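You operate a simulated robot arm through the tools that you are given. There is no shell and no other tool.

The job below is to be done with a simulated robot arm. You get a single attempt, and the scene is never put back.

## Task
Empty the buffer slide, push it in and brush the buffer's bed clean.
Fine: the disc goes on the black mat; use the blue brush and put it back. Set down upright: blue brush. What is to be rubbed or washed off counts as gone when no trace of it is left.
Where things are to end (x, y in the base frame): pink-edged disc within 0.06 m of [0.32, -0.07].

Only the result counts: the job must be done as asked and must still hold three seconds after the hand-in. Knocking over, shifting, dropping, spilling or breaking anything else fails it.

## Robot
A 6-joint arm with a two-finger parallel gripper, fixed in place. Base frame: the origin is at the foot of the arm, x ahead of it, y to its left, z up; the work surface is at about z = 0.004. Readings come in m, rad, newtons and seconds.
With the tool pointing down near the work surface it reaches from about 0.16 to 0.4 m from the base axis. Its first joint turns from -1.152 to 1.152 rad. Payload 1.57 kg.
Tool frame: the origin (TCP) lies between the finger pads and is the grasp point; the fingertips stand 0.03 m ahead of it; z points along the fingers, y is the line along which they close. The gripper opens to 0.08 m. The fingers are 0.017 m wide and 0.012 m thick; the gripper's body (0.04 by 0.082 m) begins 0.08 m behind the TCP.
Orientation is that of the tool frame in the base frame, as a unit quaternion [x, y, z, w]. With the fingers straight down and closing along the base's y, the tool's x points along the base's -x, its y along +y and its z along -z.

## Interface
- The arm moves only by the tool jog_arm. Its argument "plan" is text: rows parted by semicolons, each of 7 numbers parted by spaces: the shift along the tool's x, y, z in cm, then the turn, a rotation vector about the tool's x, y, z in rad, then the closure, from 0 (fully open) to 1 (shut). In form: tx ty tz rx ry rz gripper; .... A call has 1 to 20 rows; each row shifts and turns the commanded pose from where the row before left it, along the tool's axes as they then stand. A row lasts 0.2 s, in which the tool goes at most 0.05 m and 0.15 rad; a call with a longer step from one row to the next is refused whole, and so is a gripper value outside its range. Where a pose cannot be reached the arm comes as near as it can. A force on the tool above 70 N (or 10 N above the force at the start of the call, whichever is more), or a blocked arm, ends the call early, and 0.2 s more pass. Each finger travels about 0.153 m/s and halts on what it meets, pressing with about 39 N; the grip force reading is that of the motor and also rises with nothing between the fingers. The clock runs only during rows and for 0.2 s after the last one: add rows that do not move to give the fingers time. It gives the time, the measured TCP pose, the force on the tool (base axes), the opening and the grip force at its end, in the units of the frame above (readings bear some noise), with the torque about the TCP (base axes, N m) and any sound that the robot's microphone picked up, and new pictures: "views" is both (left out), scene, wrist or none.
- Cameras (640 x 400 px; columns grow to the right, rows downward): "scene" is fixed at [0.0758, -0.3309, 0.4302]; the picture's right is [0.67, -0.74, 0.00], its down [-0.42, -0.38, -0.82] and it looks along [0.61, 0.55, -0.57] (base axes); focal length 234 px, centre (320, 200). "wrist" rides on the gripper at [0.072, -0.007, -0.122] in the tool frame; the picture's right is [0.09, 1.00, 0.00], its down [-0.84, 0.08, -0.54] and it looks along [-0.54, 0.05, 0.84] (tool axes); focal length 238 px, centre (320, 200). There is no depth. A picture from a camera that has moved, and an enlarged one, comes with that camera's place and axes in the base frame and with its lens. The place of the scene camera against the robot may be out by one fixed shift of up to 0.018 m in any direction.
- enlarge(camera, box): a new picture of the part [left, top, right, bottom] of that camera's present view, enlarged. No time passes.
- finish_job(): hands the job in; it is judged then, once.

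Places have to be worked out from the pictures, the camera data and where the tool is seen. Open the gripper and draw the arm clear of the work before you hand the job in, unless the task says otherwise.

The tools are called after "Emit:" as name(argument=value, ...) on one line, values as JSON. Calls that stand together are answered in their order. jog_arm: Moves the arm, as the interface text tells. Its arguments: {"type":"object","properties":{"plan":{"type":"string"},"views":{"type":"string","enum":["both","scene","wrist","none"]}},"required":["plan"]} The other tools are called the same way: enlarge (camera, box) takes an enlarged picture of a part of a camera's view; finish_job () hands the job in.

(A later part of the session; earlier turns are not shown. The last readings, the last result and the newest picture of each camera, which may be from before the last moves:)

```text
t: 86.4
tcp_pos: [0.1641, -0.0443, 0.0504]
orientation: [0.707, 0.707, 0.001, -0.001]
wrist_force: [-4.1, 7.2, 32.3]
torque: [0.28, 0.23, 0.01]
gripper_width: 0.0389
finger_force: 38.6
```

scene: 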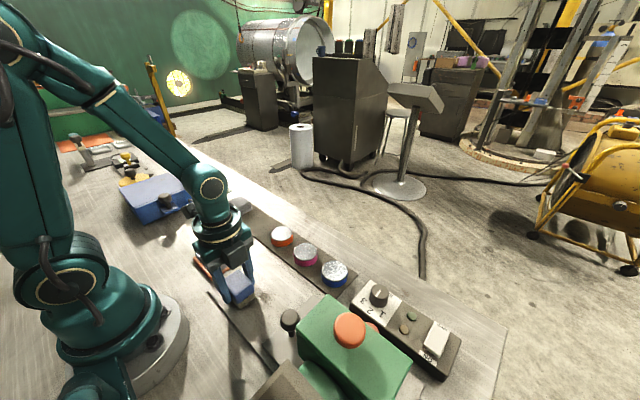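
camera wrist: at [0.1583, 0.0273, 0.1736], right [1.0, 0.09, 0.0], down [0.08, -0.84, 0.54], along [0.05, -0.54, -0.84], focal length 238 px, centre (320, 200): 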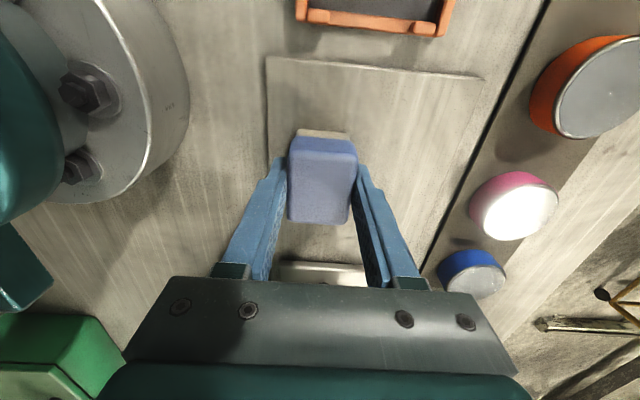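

The press is about 32 N now, so I ease it by 0.1 mm and stroke along x across the patch and back.

Emit:
jog_arm(plan="0 0 -0.01 0 0 0 0.8; 0 0.6 0 0 0 0 0.8; 0 1 0 0 0 0 0.8; 0 1 0 0 0 0 0.8; 0 1 0 0 0 0 0.8; 0 1 0 0 0 0 0.8; 0 1 0 0 0 0 0.8; 0 1 0 0 0 0 0.8; 0 0.6 0 0 0 0 0.8; 0 0 0 0 0 0 0.8", views="wrist")

```text
t: 87.0
tcp_pos: [0.1656, -0.0448, 0.0504]
orientation: [0.707, 0.707, -0.003, -0.004]
wrist_force: [-4.1, 0.8, 22.8]
torque: [0.04, -0.22, 0.07]
gripper_width: 0.039
finger_force: 38.7
stopped in row 2: the force on the tool passed its limit at 80 N (the readings are from after the stop); the commanded pose is now the measured one
camera wrist: at [0.1604, 0.0269, 0.1727], right [1.0, 0.09, -0.01], down [0.08, -0.84, 0.54], along [0.04, -0.54, -0.84], focal length 238 px, centre (320, 200)
```

wrist: 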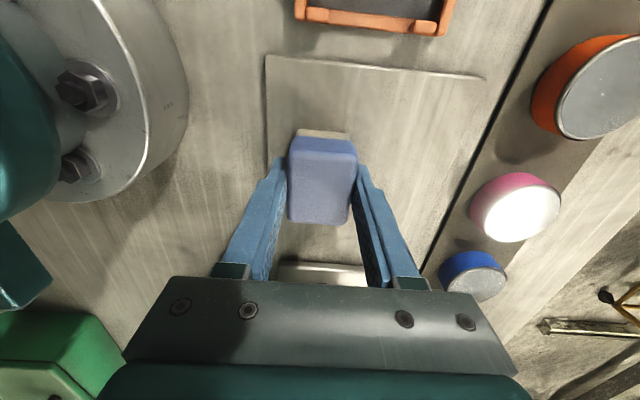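

Pressing that hard makes the brush stick, so a light touch is better. I lift off, level the tool and look at what the first strokes did.

Emit:
jog_arm(plan="0 0 -0.3 0 0 0 0.8; 0 0 -1 -0.01 -0.001 0 0.8; 0 0 -2 0 0 0 0.8; 3 0 -2.5 0 0 0 0.8; 3 0 -2 0 0 0 0.8; 2 0 0 0 0 0 0.8; 0 0 0 0 0 0 0.8", views="both")

```text
t: 88.5
tcp_pos: [0.1658, 0.0353, 0.1287]
orientation: [0.707, 0.707, 0.0, 0.0]
wrist_force: [-0.1, -0.5, -0.7]
torque: [0.03, -0.05, -0.02]
gripper_width: 0.0388
finger_force: 39.1
camera wrist: at [0.1594, 0.1068, 0.2504], right [1.0, 0.09, 0.0], down [0.08, -0.84, 0.54], along [0.05, -0.54, -0.84], focal length 238 px, centre (320, 200)
```

scene: 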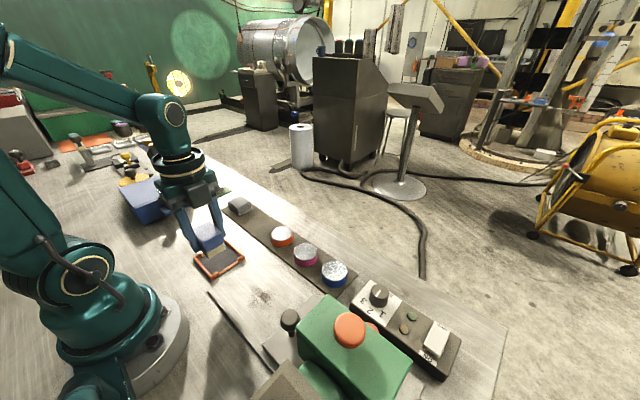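
wrist: 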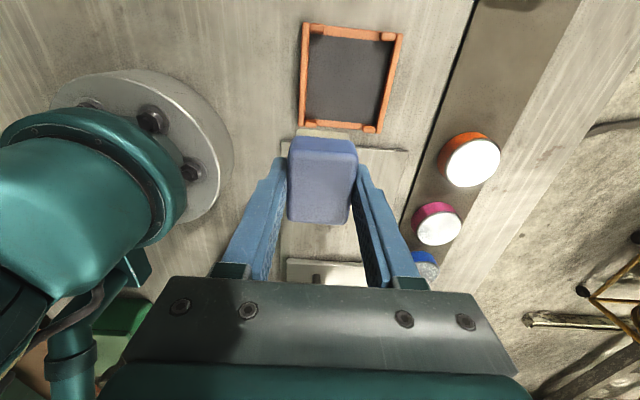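

Emit:
enlarge(camera="scene", box=[200, 250, 340, 360])

```text
3.64 times, centred on (270, 305) of scene
camera zoom: at [0.0758, -0.3309, 0.4302], right [0.67, -0.74, 0.0], down [-0.42, -0.38, -0.82], along [0.61, 0.55, -0.57], focal length 850 px, centre (502, -182)
```

zoom: 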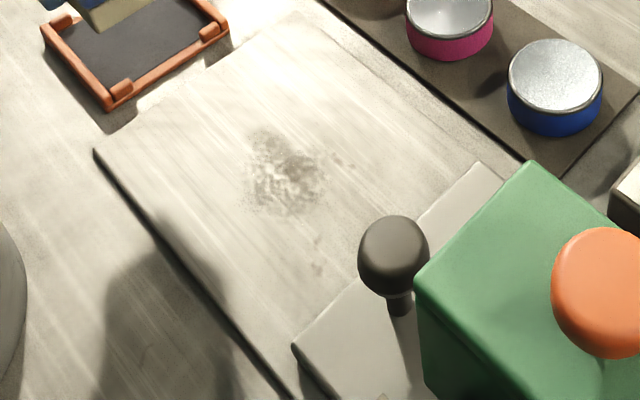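

The strokes did clean the +y part of the patch, so light contact works. The remaining dirt lies at y below about -0.065. I go to the row at y = -0.08 and descend close to contact.

Emit:
jog_arm(plan="-2 0.2 0 0 0 0 0.8; -2.5 0.2 0 0 0 0 0.8; -2.5 0.2 0 0 0 0 0.8; -2.5 0.2 0 0 0 0 0.8; -2 0.2 0 0 0 0 0.8; 0 0 2 0 0 0 0.8; 0 0 2.5 0 0 0 0.8; 0 0 2 0 0 0 0.8; 0 0 0.7 0 0 0 0.8; 0 0 0.3 0 0 0 0.8; 0 0 0 0 0 0 0.8", views="none")

Emit:
jog_arm(plan="0 0 0.1 0 0 0 0.8; 0 0 0 0 0 0 0.8", views="none")

Emit:
jog_arm(plan="0 0 0.05 0 0 0 0.8; 0 0 0 0 0 0 0.8", views="none")

```text
t: 91.0
tcp_pos: [0.1752, -0.0794, 0.054]
orientation: [0.708, 0.707, 0.0, 0.0]
wrist_force: [0.3, 0.5, -0.2]
torque: [0.0, 0.01, -0.02]
gripper_width: 0.0388
finger_force: 39.2
```

```text
t: 91.5
tcp_pos: [0.1762, -0.0795, 0.0526]
orientation: [0.707, 0.707, 0.0, 0.0]
wrist_force: [0.6, 0.8, -0.7]
torque: [0.0, 0.02, 0.03]
gripper_width: 0.0386
finger_force: 39.0
```

```text
t: 92.2
tcp_pos: [0.176, -0.0799, 0.0515]
orientation: [0.707, 0.707, 0.0, 0.0]
wrist_force: [0.9, -1.1, -0.2]
torque: [-0.01, 0.01, 0.03]
gripper_width: 0.0391
finger_force: 39.0
```

Emit:
jog_arm(plan="0 0 0.05 0 0 0 0.8; 0 0 0 0 0 0 0.8", views="none")

Emit:
jog_arm(plan="0 0 0.03 0 0 0 0.8; 0 0 0 0 0 0 0.8", views="none")

Emit:
jog_arm(plan="0 0 0.03 0 0 0 0.8; 0 0 0 0 0 0 0.8", views="none")

```text
t: 92.8
tcp_pos: [0.1759, -0.0795, 0.0501]
orientation: [0.708, 0.706, 0.0, -0.001]
wrist_force: [-0.1, 0.4, 0.4]
torque: [-0.03, -0.04, 0.0]
gripper_width: 0.0389
finger_force: 39.0
```

```text
t: 93.3
tcp_pos: [0.1752, -0.0792, 0.0513]
orientation: [0.707, 0.707, 0.001, 0.0]
wrist_force: [-0.5, -0.3, 4.7]
torque: [-0.02, 0.06, 0.0]
gripper_width: 0.0389
finger_force: 39.6
```

```text
t: 94.0
tcp_pos: [0.1761, -0.08, 0.0505]
orientation: [0.707, 0.707, 0.0, 0.0]
wrist_force: [-5.0, 2.9, 27.6]
torque: [0.14, 0.2, 0.01]
gripper_width: 0.0391
finger_force: 38.7
```

A light contact of about 5 N is 0.3 mm above this point. I ease to that level and stroke along x to +0.235 and back.

Emit:
jog_arm(plan="0 0 -0.03 0 0 0 0.8; 0 -0.5 0 0 0 0 0.8; 0 -0.5 0 0 0 0 0.8; 0 0.6 0 0 0 0 0.8; 0 0.8 0 0 0 0 0.8; 0 0.8 0 0 0 0 0.8; 0 0.8 0 0 0 0 0.8; 0 0.8 0 0 0 0 0.8; 0 0.8 0 0 0 0 0.8; 0 0.8 0 0 0 0 0.8; 0 0.8 0 0 0 0 0.8; 0 0.6 0 0 0 0 0.8; 0 0 0 0 0 0 0.8", views="none")

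```text
t: 96.8
tcp_pos: [0.2335, -0.0805, 0.0517]
orientation: [0.707, 0.708, 0.0, 0.0]
wrist_force: [-0.1, -0.5, -0.9]
torque: [-0.02, 0.0, -0.02]
gripper_width: 0.039
finger_force: 39.4
```

The stroke ran through, but the contact is gone at this end. I press down a little here and stroke back towards -x.

Emit:
jog_arm(plan="0 0 0.03 0 0 0 0.8; 0 0 0 0 0 0 0.8", views="none")

Emit:
jog_arm(plan="0 0 0.02 0 0 0 0.8; 0 -0.5 0 0 0 0 0.8; 0 -0.8 0 0 0 0 0.8; 0 -0.8 0 0 0 0 0.8; 0 0 0 0 0 0 0.8", views="none")

```text
t: 97.3
tcp_pos: [0.233, -0.0799, 0.0511]
orientation: [0.707, 0.707, 0.0, 0.0]
wrist_force: [1.4, 1.0, -0.7]
torque: [0.0, -0.01, 0.01]
gripper_width: 0.0392
finger_force: 39.1
```

```text
t: 98.5
tcp_pos: [0.2115, -0.0795, 0.0511]
orientation: [0.707, 0.707, 0.0, -0.001]
wrist_force: [0.1, 0.2, -0.9]
torque: [0.0, 0.01, -0.01]
gripper_width: 0.0389
finger_force: 39.0
```

Emit:
jog_arm(plan="0 0 0.03 0 0 0 0.8; 0 0 0 0 0 0 0.8", views="none")

Emit:
jog_arm(plan="0 0 0.03 0 0 0 0.8; 0 0 0 0 0 0 0.8", views="none")

```text
t: 99.2
tcp_pos: [0.2126, -0.0805, 0.0497]
orientation: [0.707, 0.707, -0.001, 0.0]
wrist_force: [-5.9, 2.2, 21.1]
torque: [0.1, 0.18, -0.03]
gripper_width: 0.0389
finger_force: 38.3
```

```text
t: 99.8
tcp_pos: [0.2131, -0.079, 0.0511]
orientation: [0.707, 0.707, 0.0, 0.001]
wrist_force: [-11.0, 6.5, 53.4]
torque: [0.3, 0.45, 0.01]
gripper_width: 0.0387
finger_force: 39.2
```

That is 53 N, too hard. I ease to about 10 N and stroke on towards -x.

Emit:
jog_arm(plan="0 0 -0.045 0 0 0 0.8; 0 -0.5 0 0 0 0 0.8; 0 -0.7 0 0 0 0 0.8; 0 -0.7 0 0 0 0 0.8; 0 0 0 0 0 0 0.8", views="none")

Emit:
jog_arm(plan="0 -0.7 0 0 0 0 0.8; 0 -0.7 0 0 0 0 0.8; 0 -0.7 0 0 0 0 0.8; 0 -0.7 0 0 0 0 0.8; 0 0 0 0 0 0 0.8", views="none")

```text
t: 101.0
tcp_pos: [0.1942, -0.0804, 0.0501]
orientation: [0.707, 0.708, 0.001, 0.002]
wrist_force: [12.2, -1.5, 33.1]
torque: [-0.05, -0.27, 0.02]
gripper_width: 0.0387
finger_force: 38.8
```

```text
t: 102.2
tcp_pos: [0.1665, -0.0798, 0.0507]
orientation: [0.707, 0.707, 0.0, -0.001]
wrist_force: [4.1, -0.4, 12.4]
torque: [-0.15, -0.22, 0.04]
gripper_width: 0.0387
finger_force: 38.7
```

The contact holds (33 N, then 12 N along the stroke). I stroke back to +x at the same level, and move on in two parts.

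Emit:
jog_arm(plan="0 0.6 0 0 0 0 0.8; 0 0.7 0 0 0 0 0.8; 0 0.7 0 0 0 0 0.8; 0 0.7 0 0 0 0 0.8; 0 0 0 0 0 0 0.8", views="none")

Emit:
jog_arm(plan="0 0.7 0 0 0 0 0.8; 0 0.7 0 0 0 0 0.8; 0 0.7 0 0 0 0 0.8; 0 0.7 0 0 0 0 0.8; 0 0.7 0 0 0 0 0.8; 0 0 0 0 0 0 0.8", views="both")

```text
t: 103.3
tcp_pos: [0.1919, -0.0799, 0.0504]
orientation: [0.706, 0.708, 0.0, -0.001]
wrist_force: [-12.4, -1.7, 35.2]
torque: [-0.09, 0.37, -0.03]
gripper_width: 0.0386
finger_force: 39.1
```

```text
t: 104.0
tcp_pos: [0.2055, -0.0804, 0.0499]
orientation: [0.707, 0.707, -0.001, -0.001]
wrist_force: [-3.2, 2.2, 16.6]
torque: [0.07, -0.14, 0.03]
gripper_width: 0.0389
finger_force: 38.8
stopped in row 3: the force on the tool passed its limit at 73 N (the readings are from after the stop); the commanded pose is now the measured one
camera wrist: at [0.2001, -0.0082, 0.1725], right [1.0, 0.09, 0.0], down [0.08, -0.84, 0.54], along [0.05, -0.54, -0.84], focal length 238 px, centre (320, 200)
```

scene: 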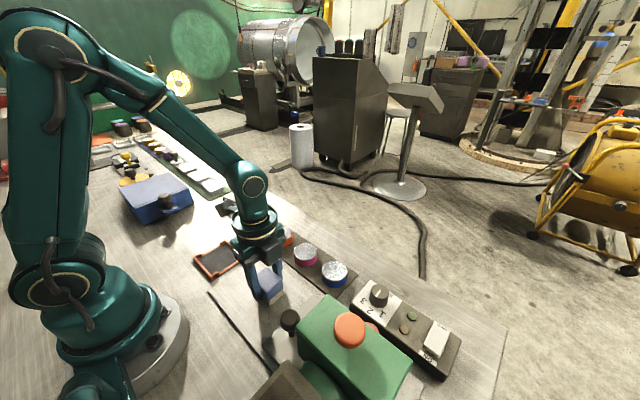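
wrist: 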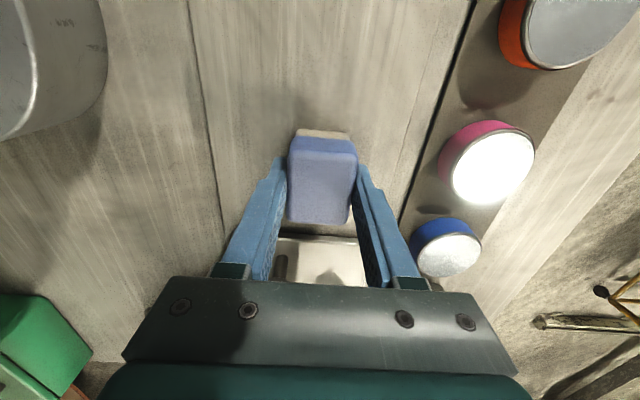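

The force climbs as I go to +x, so I ease up by 0.3 mm and continue the stroke to +x.

Emit:
jog_arm(plan="0 0 -0.02 0 0 0 0.8; 0 0.5 -0.01 0 0 0 0.8; 0 0.7 0 0 0 0 0.8; 0 0.7 0 0 0 0 0.8; 0 0 0 0 0 0 0.8", views="none")

Emit:
jog_arm(plan="0 0.5 0 0 0 0 0.8; 0 0.5 0 0 0 0 0.8; 0 -0.6 0 0 0 0 0.8; 0 -0.7 0 0 0 0 0.8; 0 -0.7 0 0 0 0 0.8; 0 0 0 0 0 0 0.8", views="none")

```text
t: 105.2
tcp_pos: [0.2243, -0.079, 0.0492]
orientation: [0.707, 0.707, -0.001, -0.002]
wrist_force: [-5.7, 0.8, 13.1]
torque: [-0.03, 0.0, -0.02]
gripper_width: 0.0389
finger_force: 39.4
```

```text
t: 106.6
tcp_pos: [0.2157, -0.0809, 0.0495]
orientation: [0.707, 0.708, -0.001, -0.001]
wrist_force: [6.6, 0.9, 18.9]
torque: [0.06, -0.31, 0.02]
gripper_width: 0.0388
finger_force: 38.5
```

The contact is steady at 13–19 N. I lift 2 mm, shift to the row at y = -0.103, lower again and read the force.

Emit:
jog_arm(plan="0 0 -0.2 0 0 0 0.8; -1.1 0 0 0 0 0 0.8; -1.2 0 0 0 0 0 0.8; 0 0 0.1 0 0 0 0.8; 0 0 0.07 0 0 0 0.8; 0 0 0 0 0 0 0.8", views="none")

Emit:
jog_arm(plan="0 0 0.02 0 0 0 0.8; 0 0 0 0 0 0 0.8", views="none")

```text
t: 108.0
tcp_pos: [0.2141, -0.1028, 0.0503]
orientation: [0.707, 0.707, -0.002, -0.001]
wrist_force: [0.1, 0.3, -0.3]
torque: [0.05, -0.02, -0.01]
gripper_width: 0.0389
finger_force: 39.4
```

```text
t: 108.6
tcp_pos: [0.2158, -0.1028, 0.0502]
orientation: [0.707, 0.708, -0.002, -0.001]
wrist_force: [1.2, -0.3, 0.3]
torque: [-0.01, 0.0, 0.02]
gripper_width: 0.039
finger_force: 38.9
```

Emit:
jog_arm(plan="0 0 0.03 0 0 0 0.8; 0 0 0 0 0 0 0.8", views="none")

Emit:
jog_arm(plan="0 0.5 0 0 0 0 0.8; 0 0.6 0 0 0 0 0.8; 0 0.5 0 0 0 0 0.8; 0 0 0 0 0 0 0.8", views="none")

```text
t: 109.2
tcp_pos: [0.2152, -0.1027, 0.0493]
orientation: [0.707, 0.708, -0.001, -0.002]
wrist_force: [-2.3, 0.7, 11.5]
torque: [0.02, -0.06, 0.03]
gripper_width: 0.0389
finger_force: 39.6
```

```text
t: 110.2
tcp_pos: [0.2304, -0.1045, 0.0503]
orientation: [0.707, 0.707, -0.002, -0.001]
wrist_force: [-6.6, -1.0, 19.2]
torque: [-0.09, 0.07, -0.04]
gripper_width: 0.0388
finger_force: 38.8
```

Good contact at 11–19 N. I stroke the whole row at y = -0.103 towards -x.

Emit:
jog_arm(plan="0 -0.5 0 0 0 0 0.8; 0 -0.7 0 0 0 0 0.8; 0 -0.7 0 0 0 0 0.8; 0 -0.7 0 0 0 0 0.8; 0 0 0 0 0 0 0.8", views="none")

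Emit:
jog_arm(plan="0 -0.7 0 0 0 0 0.8; 0 -0.7 0 0 0 0 0.8; 0 -0.7 0 0 0 0 0.8; 0 -0.7 0 0 0 0 0.8; 0 -0.7 0 0 0 0 0.8; 0 -0.7 0 0 0 0 0.8; 0 0 0 0 0 0 0.8", views="none")

```text
t: 111.4
tcp_pos: [0.2065, -0.1033, 0.0504]
orientation: [0.707, 0.707, -0.001, 0.0]
wrist_force: [6.5, -1.1, 16.1]
torque: [0.01, -0.31, 0.0]
gripper_width: 0.0389
finger_force: 38.8
```

```text
t: 113.0
tcp_pos: [0.1624, -0.1042, 0.0505]
orientation: [0.707, 0.707, -0.001, -0.002]
wrist_force: [4.6, 0.2, 12.1]
torque: [-0.11, -0.38, 0.07]
gripper_width: 0.0387
finger_force: 39.2
```

The row at y = -0.103 is done with contact throughout. I lift 2 mm, shift to y ≈ -0.122, close to the slide edge, and press again.

Emit:
jog_arm(plan="0 0 -0.2 0 0 0 0.8; -0.9 0 0 0 0 0 0.8; -0.9 0 0 0 0 0 0.8; 0 0 0.1 0 0 0 0.8; 0 0 0.07 0 0 0 0.8; 0 0 0 0 0 0 0.8", views="wrist")

Emit:
jog_arm(plan="0 0 0.02 0 0 0 0.8; 0 0 0 0 0 0 0.8", views="none")

```text
t: 114.4
tcp_pos: [0.1621, -0.1222, 0.0515]
orientation: [0.707, 0.708, -0.001, -0.001]
wrist_force: [0.2, -0.4, -0.6]
torque: [0.0, 0.02, -0.02]
gripper_width: 0.0391
finger_force: 39.3
camera wrist: at [0.1568, -0.0499, 0.1731], right [1.0, 0.09, 0.0], down [0.08, -0.84, 0.54], along [0.05, -0.54, -0.84], focal length 238 px, centre (320, 200)
```

wrist: 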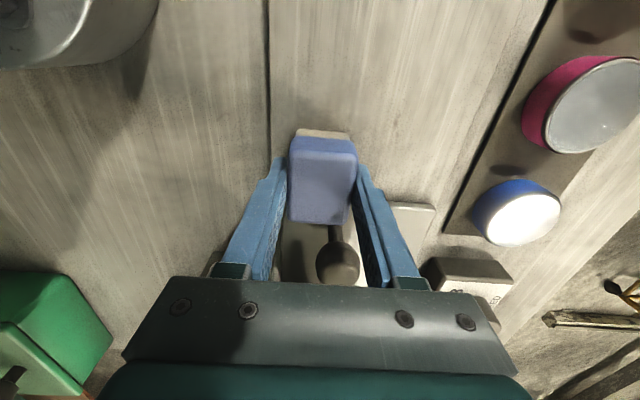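

```text
t: 115.0
tcp_pos: [0.1641, -0.1222, 0.0501]
orientation: [0.706, 0.708, -0.002, 0.0]
wrist_force: [-3.2, -2.2, 13.8]
torque: [-0.06, 0.0, -0.05]
gripper_width: 0.0388
finger_force: 39.4
```

Contact is at about 14 N and the slide is clear of the brush. I stroke this row towards +x.

Emit:
jog_arm(plan="0 0.5 0 0 0 0 0.8; 0 0.7 0 0 0 0 0.8; 0 0.7 0 0 0 0 0.8; 0 0.7 0 0 0 0 0.8; 0 0 0 0 0 0 0.8", views="none")

Emit:
jog_arm(plan="0 0.7 0 0 0 0 0.8; 0 0.7 0 0 0 0 0.8; 0 0.7 0 0 0 0 0.8; 0 0.7 0 0 0 0 0.8; 0 0.7 0 0 0 0 0.8; 0 0.7 0 0 0 0 0.8; 0 0 0 0 0 0 0.8", views="none")

```text
t: 116.2
tcp_pos: [0.1892, -0.1207, 0.0503]
orientation: [0.706, 0.708, -0.002, -0.002]
wrist_force: [-16.7, -1.9, 51.4]
torque: [-0.01, 0.33, -0.01]
gripper_width: 0.0388
finger_force: 39.1
```

```text
t: 117.8
tcp_pos: [0.2323, -0.1204, 0.0501]
orientation: [0.707, 0.707, -0.001, -0.001]
wrist_force: [-2.0, -0.1, 7.7]
torque: [-0.02, -0.05, 0.0]
gripper_width: 0.0388
finger_force: 38.9
```

That row is done too. I lift, move to the row at y ≈ -0.058, and press again.

Emit:
jog_arm(plan="0 0 -0.3 0 0 0 0.8; 2 0 0 0 0 0 0.8; 2.2 0 0 0 0 0 0.8; 2 0 0 0 0 0 0.8; 0 0 0.15 0 0 0 0.8; 0 0 0.1 0 0 0 0.8; 0 0 0 0 0 0 0.8", views="none")

Emit:
jog_arm(plan="0 0 0.03 0 0 0 0.8; 0 0 0 0 0 0 0.8", views="none")

Emit:
jog_arm(plan="0 0 0.02 0 0 0 0.8; 0 0 0 0 0 0 0.8", views="none")

```text
t: 119.4
tcp_pos: [0.2303, -0.0584, 0.0514]
orientation: [0.707, 0.707, -0.002, -0.001]
wrist_force: [0.0, 0.6, -0.3]
torque: [0.01, 0.0, -0.01]
gripper_width: 0.0389
finger_force: 38.5
```

```text
t: 120.0
tcp_pos: [0.2314, -0.0585, 0.0505]
orientation: [0.707, 0.707, -0.002, -0.001]
wrist_force: [0.6, -0.2, -1.3]
torque: [0.03, -0.01, -0.01]
gripper_width: 0.0389
finger_force: 39.3
```

```text
t: 120.6
tcp_pos: [0.23, -0.0589, 0.0516]
orientation: [0.707, 0.707, -0.001, -0.001]
wrist_force: [0.1, 0.4, 2.5]
torque: [0.03, -0.05, -0.02]
gripper_width: 0.0389
finger_force: 39.1
```

Contact has just begun (2.5 N). I add 0.1 mm and stroke towards -x.

Emit:
jog_arm(plan="0 0 0.015 0 0 0 0.8; 0 -0.6 0 0 0 0 0.8; 0 -0.7 0 0 0 0 0.8; 0 -0.7 0 0 0 0 0.8; 0 0 0 0 0 0 0.8", views="none")

Emit:
jog_arm(plan="0 -0.7 0 0 0 0 0.8; 0 -0.7 0 0 0 0 0.8; 0 -0.7 0 0 0 0 0.8; 0 -0.7 0 0 0 0 0.8; 0 -0.7 0 0 0 0 0.8; 0 -0.7 0 0 0 0 0.8; 0 0 0 0 0 0 0.8", views="none")

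```text
t: 121.8
tcp_pos: [0.2123, -0.0585, 0.0496]
orientation: [0.707, 0.707, 0.001, -0.001]
wrist_force: [7.3, 0.5, 16.3]
torque: [0.0, -0.26, -0.01]
gripper_width: 0.0388
finger_force: 38.9
```

```text
t: 123.4
tcp_pos: [0.1693, -0.0591, 0.0497]
orientation: [0.707, 0.708, 0.0, 0.0]
wrist_force: [9.9, 1.4, 26.9]
torque: [0.03, -0.37, 0.01]
gripper_width: 0.0389
finger_force: 39.5
```

Good contact at 16–27 N. Next row: I lift, shift to y ≈ -0.034, press and stroke back to +x.

Emit:
jog_arm(plan="0 0 -0.2 0 0 0 0.8; 1.2 0 0 0 0 0 0.8; 1.3 0 0 0 0 0 0.8; 0 0 0.1 0 0 0 0.8; 0 0 0.07 0 0 0 0.8; 0 0 0 0 0 0 0.8", views="none")

Emit:
jog_arm(plan="0 0 0.02 0 0 0 0.8; 0 0 0 0 0 0 0.8", views="none")

```text
t: 124.8
tcp_pos: [0.1689, -0.0339, 0.051]
orientation: [0.707, 0.707, -0.001, -0.003]
wrist_force: [-1.9, 0.7, 6.1]
torque: [-0.01, 0.01, 0.01]
gripper_width: 0.0388
finger_force: 39.0
```

```text
t: 125.4
tcp_pos: [0.1694, -0.0342, 0.0502]
orientation: [0.707, 0.707, -0.001, -0.001]
wrist_force: [-3.5, 0.2, 16.4]
torque: [0.06, -0.03, 0.01]
gripper_width: 0.0388
finger_force: 39.3
```

Emit:
jog_arm(plan="0 0.5 -0.005 0 0 0 0.8; 0 0.7 0 0 0 0 0.8; 0 0.7 0 0 0 0 0.8; 0 0.7 0 0 0 0 0.8; 0 0 0 0 0 0 0.8", views="none")

Emit:
jog_arm(plan="0 0.7 0 0 0 0 0.8; 0 0.7 0 0 0 0 0.8; 0 0.7 0 0 0 0 0.8; 0 0.7 0 0 0 0 0.8; 0 0.7 0 0 0 0 0.8; 0 0 0 0 0 0 0.8", views="none")

```text
t: 126.6
tcp_pos: [0.1941, -0.0347, 0.0503]
orientation: [0.707, 0.707, -0.002, -0.002]
wrist_force: [-17.7, 1.7, 56.4]
torque: [0.08, 0.29, 0.01]
gripper_width: 0.0391
finger_force: 39.1
```

```text
t: 128.0
tcp_pos: [0.229, -0.0339, 0.0493]
orientation: [0.707, 0.707, -0.002, -0.003]
wrist_force: [-16.1, -0.6, 53.1]
torque: [0.02, 0.18, 0.02]
gripper_width: 0.0389
finger_force: 38.8
```

That row was pressed firmly (53 N). I lift, shift to y ≈ -0.010, set down a bit lighter and stroke back to -x.

Emit:
jog_arm(plan="0 0 -0.2 0 0 0 0.8; 1.2 0 0 0 0 0 0.8; 1.2 0 0 0 0 0 0.8; 0 0 0.1 0 0 0 0.8; 0 0 0.07 0 0 0 0.8; 0 0 0 0 0 0 0.8", views="none")

Emit:
jog_arm(plan="0 -0.5 0.005 0 0 0 0.8; 0 -0.7 0 0 0 0 0.8; 0 -0.7 0 0 0 0 0.8; 0 -0.7 0 0 0 0 0.8; 0 0 0 0 0 0 0.8", views="none")

Emit:
jog_arm(plan="0 -0.7 0 0 0 0 0.8; 0 -0.7 0 0 0 0 0.8; 0 -0.7 0 0 0 0 0.8; 0 -0.7 0 0 0 0 0.8; 0 -0.7 0 0 0 0 0.8; 0 0 0 0 0 0 0.8", views="none")

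```text
t: 129.4
tcp_pos: [0.23, -0.0101, 0.0503]
orientation: [0.707, 0.707, 0.0, -0.002]
wrist_force: [-4.9, 2.9, 18.0]
torque: [0.07, 0.0, 0.02]
gripper_width: 0.039
finger_force: 39.2
```

```text
t: 130.6
tcp_pos: [0.204, -0.0104, 0.0496]
orientation: [0.706, 0.708, -0.001, -0.001]
wrist_force: [5.3, 0.0, 14.8]
torque: [-0.07, -0.37, 0.01]
gripper_width: 0.039
finger_force: 38.7
```

```text
t: 132.0
tcp_pos: [0.1682, -0.0102, 0.0511]
orientation: [0.707, 0.707, -0.002, -0.002]
wrist_force: [-0.5, 0.3, -1.1]
torque: [0.02, -0.02, 0.0]
gripper_width: 0.0391
finger_force: 39.1
```

All rows are brushed. I lift the brush away to inspect the bed.

Emit:
jog_arm(plan="0 0 -0.5 0 0 0 0.8; 0 0 -1.5 0 0 0 0.8; 0 0.5 -2 0 0 0 0.8; 0.8 1.5 -2 0 0 0 0.8; 1 2 -2 0 0 0 0.8; 1 2 0 0 0 0 0.8; 1 2 0 0 0 0 0.8; 1 2 0 0 0 0 0.8; 1 1.5 0 0 0 0 0.8; 0.8 0.5 0 0 0 0 0.8; 0 0 0 0 0 0 0.8", views="both")

```text
t: 134.4
tcp_pos: [0.2908, 0.056, 0.1297]
orientation: [0.707, 0.707, -0.002, -0.001]
wrist_force: [0.3, -0.2, -0.6]
torque: [0.03, 0.02, -0.02]
gripper_width: 0.0392
finger_force: 39.1
camera wrist: at [0.2842, 0.1265, 0.2516], right [1.0, 0.09, 0.0], down [0.08, -0.84, 0.54], along [0.05, -0.54, -0.84], focal length 238 px, centre (320, 200)
```

scene: 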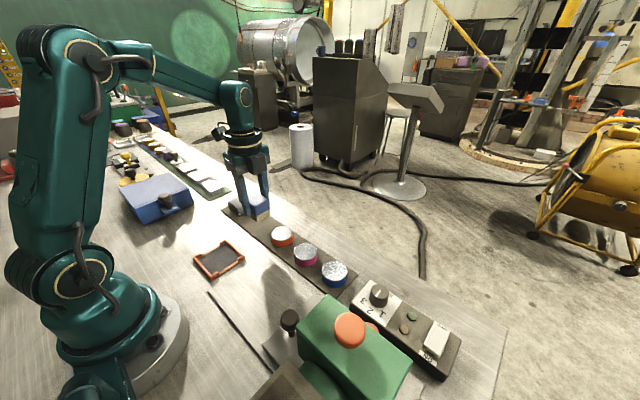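
wrist: 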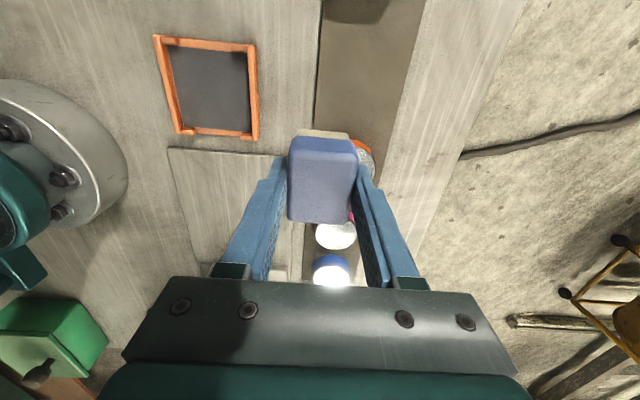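

Emit:
enlarge(camera="scene", box=[200, 255, 340, 365])

Emit:
enlarge(camera="wrist", box=[150, 130, 300, 280])

Emit:
enlarge(camera="scene", box=[235, 275, 305, 325])

```text
3.64 times, centred on (270, 310) of scene
camera zoom: at [0.0758, -0.3309, 0.4302], right [0.67, -0.74, 0.0], down [-0.42, -0.38, -0.82], along [0.61, 0.55, -0.57], focal length 850 px, centre (502, -200)
```

zoom: 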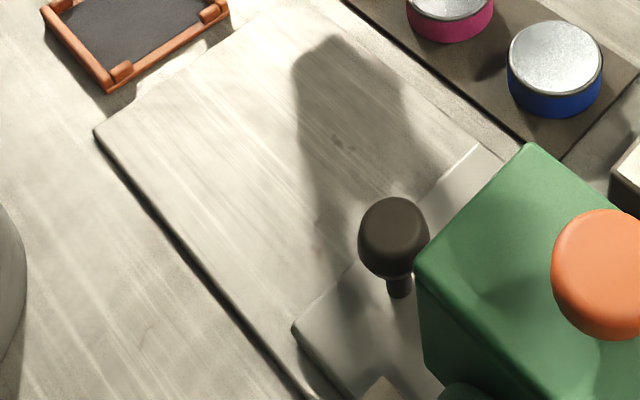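

```text
2.67 times, centred on (225, 205) of wrist
camera zoom: at [0.2842, 0.1265, 0.2516], right [1.0, 0.09, 0.0], down [0.08, -0.84, 0.54], along [0.05, -0.54, -0.84], focal length 636 px, centre (573, 187)
```

zoom: 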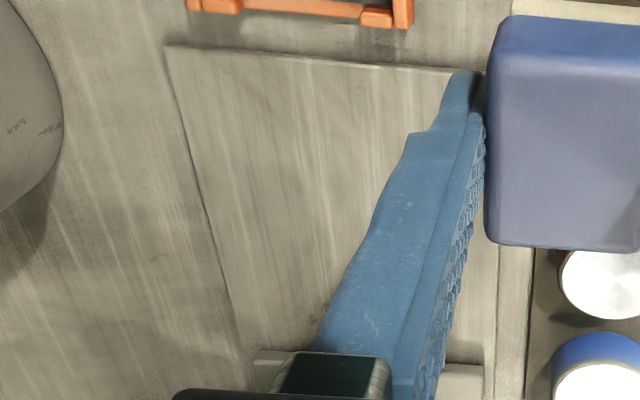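

```text
8.00 times, centred on (270, 300) of scene
camera zoom: at [0.0758, -0.3309, 0.4302], right [0.67, -0.74, 0.0], down [-0.42, -0.38, -0.82], along [0.61, 0.55, -0.57], focal length 1871 px, centre (720, -600)
```

zoom: 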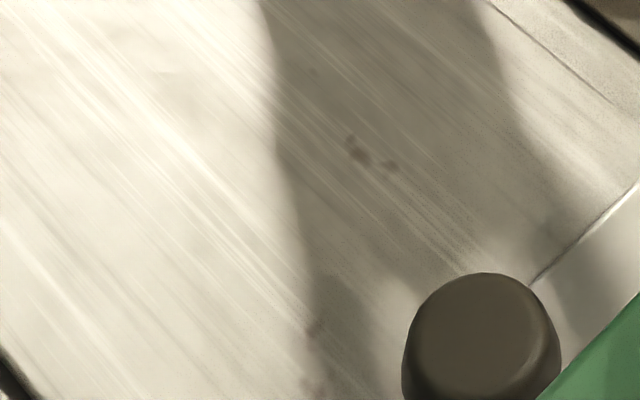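

The main patch is gone. A few faint brownish specks remain, and they look like the similar stains in the table texture, but I want to be sure. I move so the wrist camera is right above the bed for a close look.

Emit:
jog_arm(plan="-1.2 -0.6 -0.5 0 0 0 0.8; -2 -1 -0.5 0 0 0 0.8; -2.2 -1.2 -0.5 0 0 0 0.8; -2.4 -1.2 -0.5 0 0 0 0.8; -2.4 -1.2 0 0 0 0 0.8; -2.4 -1.2 0 0 0 0 0.8; -2.2 -1.2 0 0 0 0 0.8; -2 -1 0 0 0 0 0.8; -1.2 -0.6 0 0 0 0 0.8; -0.6 -0.4 0 0 0 0 0.8; 0 0 0 0 0 0 0.8", views="wrist")

Emit:
enlarge(camera="wrist", box=[220, 0, 420, 140])

```text
t: 136.8
tcp_pos: [0.1941, -0.1299, 0.151]
orientation: [0.706, 0.708, -0.001, -0.002]
wrist_force: [1.2, -0.2, -0.8]
torque: [-0.06, 0.02, 0.01]
gripper_width: 0.039
finger_force: 39.4
camera wrist: at [0.1877, -0.0588, 0.2731], right [1.0, 0.09, 0.0], down [0.08, -0.84, 0.54], along [0.05, -0.54, -0.84], focal length 238 px, centre (320, 200)
```

wrist: 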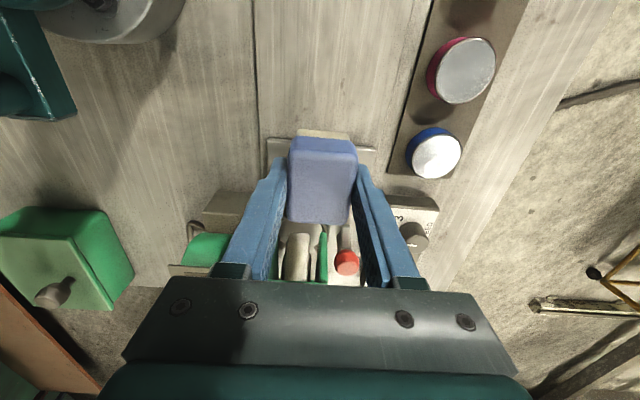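

```text
2.86 times, centred on (320, 70) of wrist
camera zoom: at [0.1877, -0.0588, 0.2731], right [1.0, 0.09, 0.0], down [0.08, -0.84, 0.54], along [0.05, -0.54, -0.84], focal length 681 px, centre (320, 571)
```

zoom: 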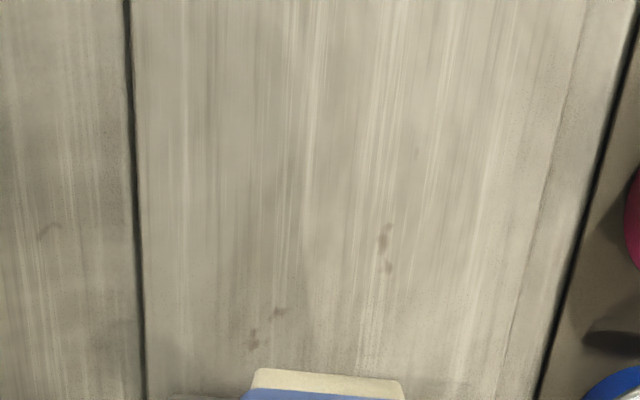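

Emit:
enlarge(camera="wrist", box=[280, 60, 370, 130])

Emit:
enlarge(camera="wrist", box=[210, 50, 290, 110])

Emit:
enlarge(camera="wrist", box=[250, 0, 420, 80])

```text
5.71 times, centred on (325, 95) of wrist
camera zoom: at [0.1877, -0.0588, 0.2731], right [1.0, 0.09, 0.0], down [0.08, -0.84, 0.54], along [0.05, -0.54, -0.84], focal length 1362 px, centre (291, 800)
```

zoom: 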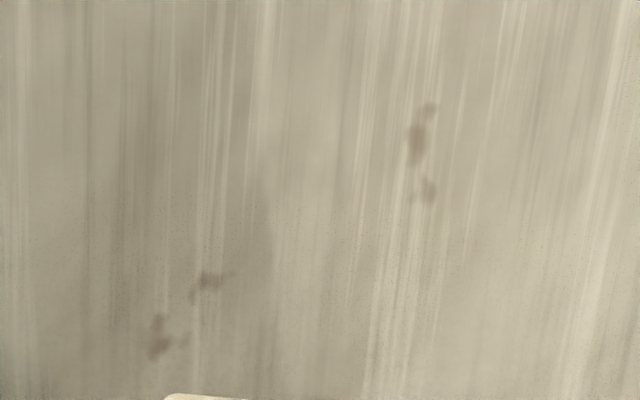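

```text
6.67 times, centred on (250, 80) of wrist
camera zoom: at [0.1877, -0.0588, 0.2731], right [1.0, 0.09, 0.0], down [0.08, -0.84, 0.54], along [0.05, -0.54, -0.84], focal length 1589 px, centre (787, 1000)
```

zoom: 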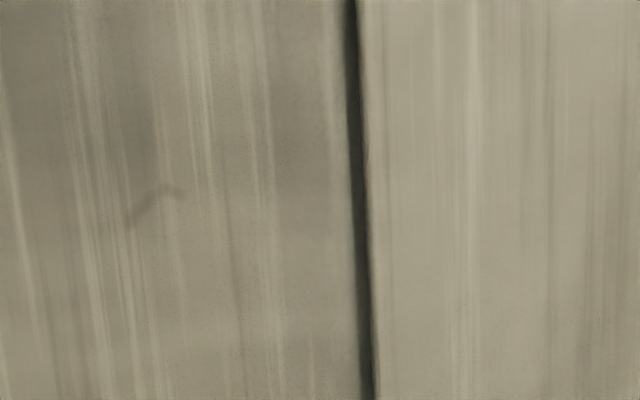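

```text
3.76 times, centred on (335, 40) of wrist
camera zoom: at [0.1877, -0.0588, 0.2731], right [1.0, 0.09, 0.0], down [0.08, -0.84, 0.54], along [0.05, -0.54, -0.84], focal length 897 px, centre (264, 802)
```

zoom: 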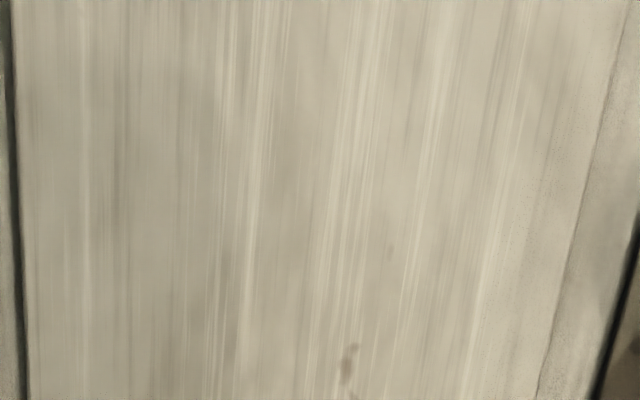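

The leftover specks are blurred stains like those on the table itself, and they did not change under several brushed passes. I take them as surface texture, and the dirt patch is gone. Now I carry the brush back to its place at (0.324, 0.120).

Emit:
jog_arm(plan="1 0.5 0 0 0 0 0.8; 2 1 0 0 0 0 0.8; 2.5 1.3 0 0 0 0 0.8; 2.5 1.3 0 0 0 0 0.8; 2.5 1.3 0 0 0 0 0.8; 2.5 1.3 0 0 0 0 0.8; 2.5 1.3 0 0 0 0 0.8; 2.5 1.3 0 0 0 0 0.8; 2.5 1.3 0 0 0 0 0.8; 2 1.1 0 0 0 0 0.8; 1.5 0.8 0 0 0 0 0.8; 1 0.5 0 0 0 0 0.8; 0 0 0 0 0 0 0.8; 0 0 0 0 0 0 0.8", views="both")

```text
t: 139.8
tcp_pos: [0.3228, 0.1217, 0.1516]
orientation: [0.707, 0.707, -0.001, -0.001]
wrist_force: [0.1, 0.0, -0.5]
torque: [0.02, 0.02, 0.05]
gripper_width: 0.039
finger_force: 38.8
camera wrist: at [0.317, 0.1928, 0.2731], right [1.0, 0.09, 0.0], down [0.08, -0.84, 0.54], along [0.05, -0.54, -0.84], focal length 238 px, centre (320, 200)
```

scene: 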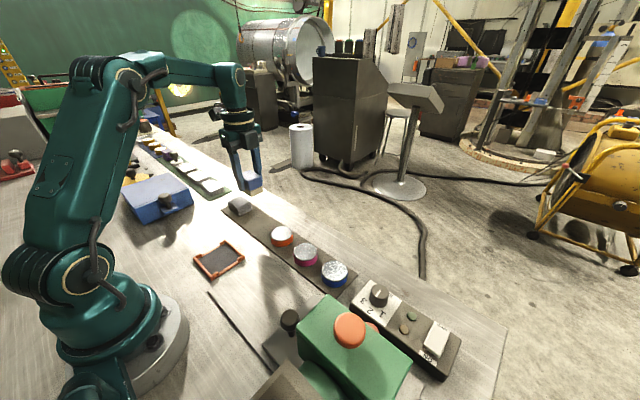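
wrist: 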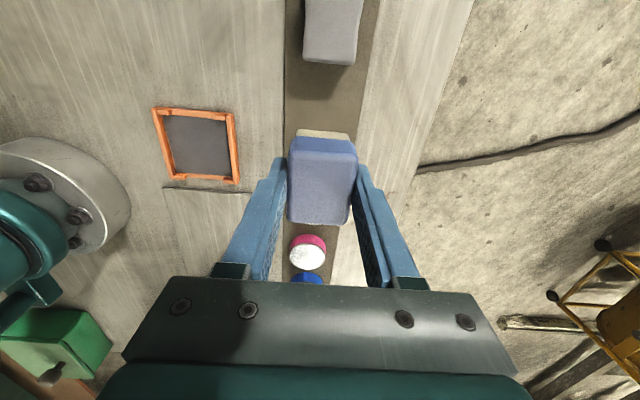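

The bed is now in full view of the scene camera, so I check it once more while the brush is still in hand.

Emit:
enlarge(camera="scene", box=[210, 255, 330, 355])

Emit:
enlarge(camera="scene", box=[230, 270, 300, 330])

```text
4.00 times, centred on (270, 305) of scene
camera zoom: at [0.0758, -0.3309, 0.4302], right [0.67, -0.74, 0.0], down [-0.42, -0.38, -0.82], along [0.61, 0.55, -0.57], focal length 935 px, centre (520, -220)
```

zoom: 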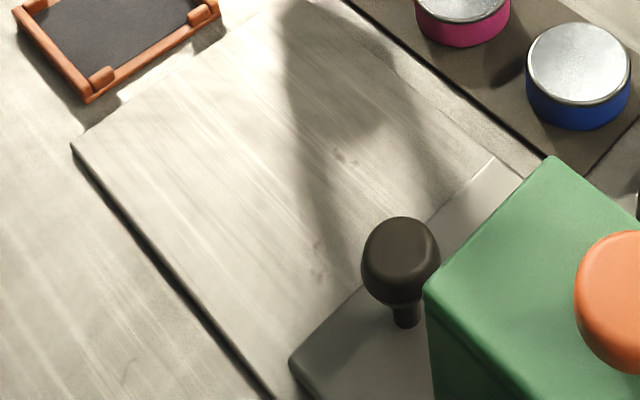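

```text
6.67 times, centred on (265, 300) of scene
camera zoom: at [0.0758, -0.3309, 0.4302], right [0.67, -0.74, 0.0], down [-0.42, -0.38, -0.82], along [0.61, 0.55, -0.57], focal length 1559 px, centre (687, -467)
```

zoom: 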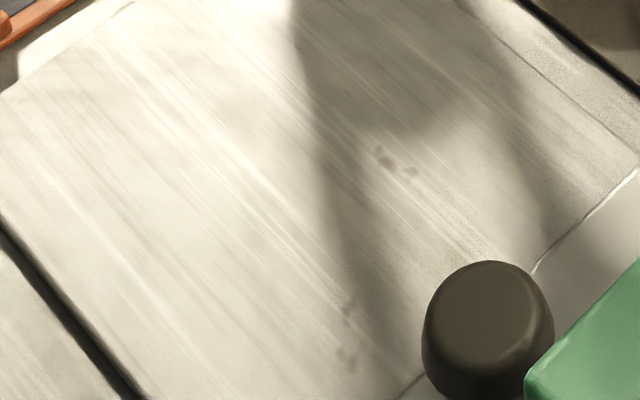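

The bed shows no dirt, only the same texture stains as on the table. I lower the brush towards its old place on the mat.

Emit:
jog_arm(plan="0 0 1.5 0 0 0 0.8; 0 0 2 0 0 0 0.8; 0 0 2 0 0 0 0.8; 0 0 2 0 0 0 0.8; 0 0 1.2 0 0 0 0.8; 0 0 0.8 0 0 0 0.8; 0 0 0 0 0 0 0.8", views="none")

Emit:
jog_arm(plan="0 0 0.2 0 0 0 0.8; 0 0 0.1 0 0 0 0.8; 0 0 0 0 0 0 0.8", views="none")

Emit:
jog_arm(plan="0 0 0.1 0 0 0 0.8; 0 0 0 0 0 0 0.8", views="wrist")

```text
t: 141.4
tcp_pos: [0.3238, 0.1193, 0.056]
orientation: [0.707, 0.707, -0.001, -0.002]
wrist_force: [-0.6, 0.1, -0.5]
torque: [0.0, 0.0, -0.01]
gripper_width: 0.0389
finger_force: 39.4
```

```text
t: 142.2
tcp_pos: [0.3229, 0.1195, 0.0519]
orientation: [0.708, 0.706, -0.001, -0.001]
wrist_force: [-0.1, -0.3, -1.1]
torque: [0.01, -0.01, 0.01]
gripper_width: 0.0389
finger_force: 38.8
```

```text
t: 142.8
tcp_pos: [0.3227, 0.119, 0.0508]
orientation: [0.707, 0.707, -0.001, -0.001]
wrist_force: [-1.8, 0.0, 0.4]
torque: [-0.02, 0.02, 0.03]
gripper_width: 0.0392
finger_force: 39.1
camera wrist: at [0.3168, 0.1916, 0.1731], right [1.0, 0.09, 0.0], down [0.08, -0.84, 0.54], along [0.05, -0.54, -0.84], focal length 238 px, centre (320, 200)
```

wrist: 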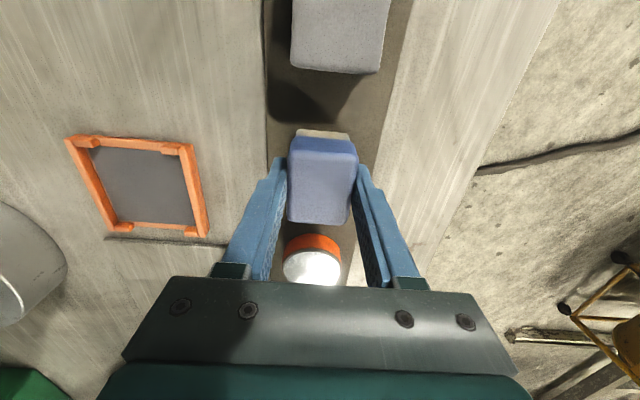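

There is no contact yet. I nudge 1 mm in +x to match the original place and lower in small steps.

Emit:
jog_arm(plan="0.05 0.1 0.1 0 0 0 0.8; 0 0 0 0 0 0 0.8", views="none")

Emit:
jog_arm(plan="0 0 0.05 0 0 0 0.8; 0 0 0 0 0 0 0.8", views="none")

Emit:
jog_arm(plan="0 0 0.05 0 0 0 0.8; 0 0 0 0 0 0 0.8", views="none")

```text
t: 143.4
tcp_pos: [0.3236, 0.1194, 0.0503]
orientation: [0.707, 0.707, -0.001, -0.001]
wrist_force: [0.9, 0.7, -0.4]
torque: [0.01, 0.01, -0.01]
gripper_width: 0.0388
finger_force: 39.0
```

```text
t: 144.0
tcp_pos: [0.3231, 0.1206, 0.0498]
orientation: [0.707, 0.707, -0.001, -0.001]
wrist_force: [0.1, -0.3, 0.1]
torque: [-0.03, 0.01, -0.02]
gripper_width: 0.039
finger_force: 39.1
```

```text
t: 144.6
tcp_pos: [0.3232, 0.1206, 0.0483]
orientation: [0.707, 0.707, -0.002, -0.001]
wrist_force: [0.2, 0.2, -1.0]
torque: [-0.03, -0.02, 0.01]
gripper_width: 0.039
finger_force: 38.5
```

Emit:
jog_arm(plan="0 0 0.05 0 0 0 0.8; 0 0 0 0 0 0 0.8", views="none")

Emit:
jog_arm(plan="0 0 0.05 0 0 0 0.8; 0 0 0 0 0 0 0.8", views="none")

Emit:
jog_arm(plan="0 0 0.05 0 0 0 0.8; 0 0 0 0 0 0 0.8", views="none")

```text
t: 145.2
tcp_pos: [0.3235, 0.1202, 0.0485]
orientation: [0.707, 0.707, -0.001, -0.001]
wrist_force: [-6.2, 1.9, 10.8]
torque: [0.03, 0.11, -0.03]
gripper_width: 0.0388
finger_force: 39.2
```

```text
t: 145.8
tcp_pos: [0.3226, 0.1202, 0.0484]
orientation: [0.707, 0.707, 0.0, -0.001]
wrist_force: [-9.8, 2.2, 29.5]
torque: [-0.02, 0.29, 0.01]
gripper_width: 0.039
finger_force: 39.3
```

```text
t: 146.4
tcp_pos: [0.3237, 0.1206, 0.0481]
orientation: [0.706, 0.708, 0.0, -0.001]
wrist_force: [-13.2, 0.0, 45.8]
torque: [-0.07, 0.35, -0.02]
gripper_width: 0.0391
finger_force: 39.0
```

The brush stands on the mat. I ease off the press, open the fingers slowly and fully, and rise straight up.

Emit:
jog_arm(plan="0 0 -0.1 0 0 0 0.8; 0 0 0 0 0 0 0.8; 0 0 0 0 0 0 0.45; 0 0 0 0 0 0 0.3; 0 0 0 0 0 0 0.1; 0 0 0 0 0 0 0.1; 0 0 -0.5 0 0 0 0.1; 0 0 -1.5 0 0 0 0.1; 0 0 -2.5 0 0 0 0.1; 0 0 -3 0 0 0 0.1; 0 0 -2 0 0 0 0.1; 0 0 0 0 0 0 0.1", views="both")

```text
t: 149.0
tcp_pos: [0.3248, 0.1212, 0.1448]
orientation: [0.707, 0.707, -0.002, -0.001]
wrist_force: [-0.4, -0.4, -0.3]
torque: [0.01, 0.0, -0.01]
gripper_width: 0.072
finger_force: 0.1
camera wrist: at [0.3189, 0.1928, 0.2666], right [1.0, 0.09, 0.0], down [0.08, -0.84, 0.54], along [0.05, -0.54, -0.84], focal length 238 px, centre (320, 200)
```

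scene: 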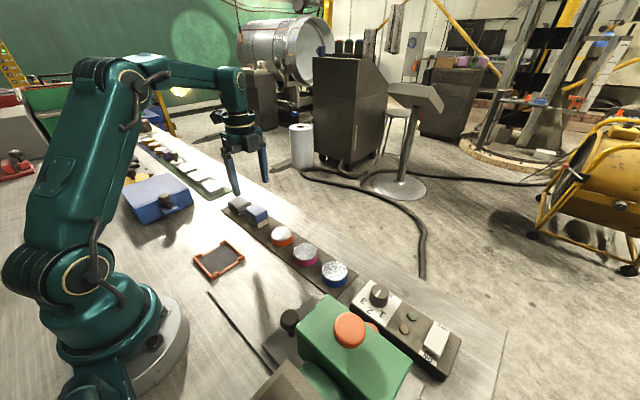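
wrist: 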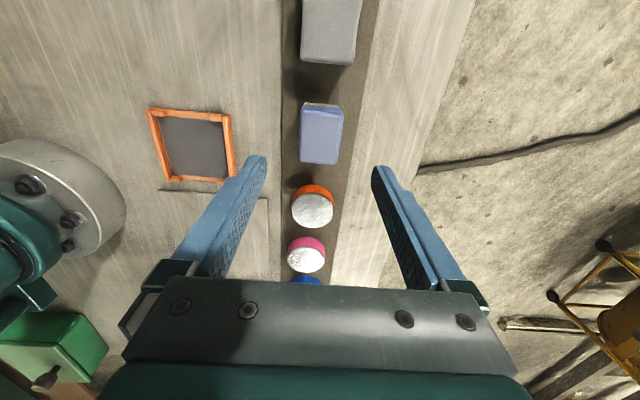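

The brush stands upright in its place again. I move above the bed with empty fingers for a clear final inspection of the bed and the slide.

Emit:
jog_arm(plan="-1 -0.6 -0.5 0 0 0 0; -2 -1.4 0 0 0 0 0; -2.5 -1.8 0 0 0 0 0; -2.5 -1.8 0 0 0 0 0; -2.5 -1.8 0 0 0 0 0; -2.5 -1.8 0 0 0 0 0; -2.5 -1.8 0 0 0 0 0; -2 -1.4 0 0 0 0 0; -1 -0.6 0 0 0 0 0; 0 0 0 0 0 0 0", views="wrist")

Emit:
enlarge(camera="wrist", box=[230, 50, 410, 200])

Emit:
enlarge(camera="scene", box=[200, 180, 380, 320])

```text
t: 151.2
tcp_pos: [0.1933, -0.0642, 0.1483]
orientation: [0.707, 0.707, -0.001, -0.002]
wrist_force: [-0.1, 0.3, -1.0]
torque: [-0.01, -0.02, -0.03]
gripper_width: 0.0801
finger_force: 0.1
camera wrist: at [0.1873, 0.0074, 0.2724], right [1.0, 0.09, 0.0], down [0.08, -0.84, 0.54], along [0.05, -0.54, -0.84], focal length 238 px, centre (320, 200)
```

wrist: 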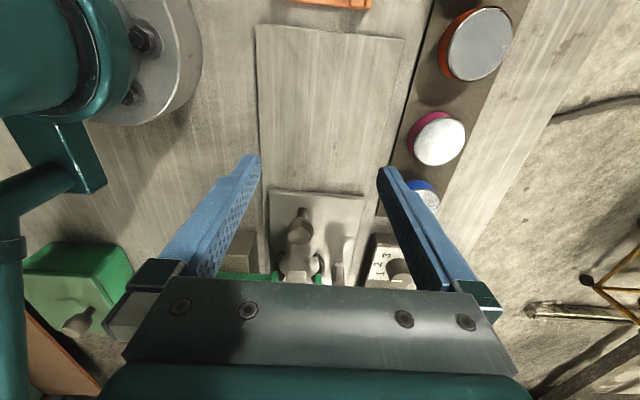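

```text
2.67 times, centred on (320, 125) of wrist
camera zoom: at [0.1873, 0.0074, 0.2724], right [1.0, 0.09, 0.0], down [0.08, -0.84, 0.54], along [0.05, -0.54, -0.84], focal length 636 px, centre (320, 400)
```

zoom: 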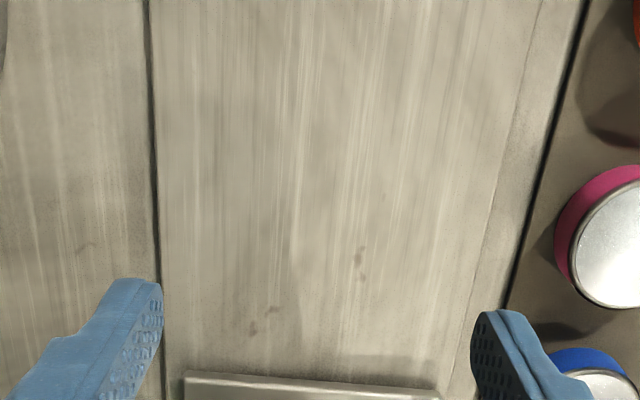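

```text
2.86 times, centred on (290, 250) of scene
camera zoom: at [0.0758, -0.3309, 0.4302], right [0.67, -0.74, 0.0], down [-0.42, -0.38, -0.82], along [0.61, 0.55, -0.57], focal length 668 px, centre (406, 57)
```

zoom: 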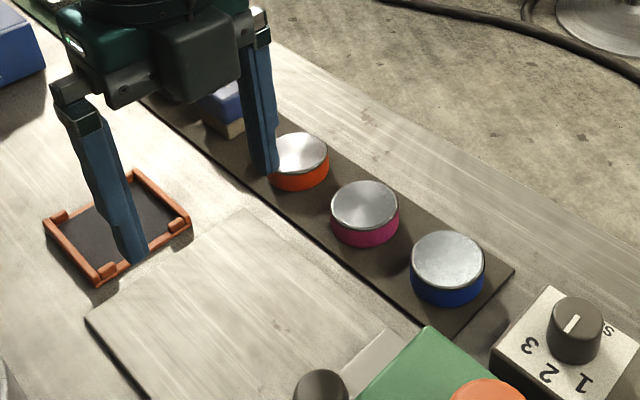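

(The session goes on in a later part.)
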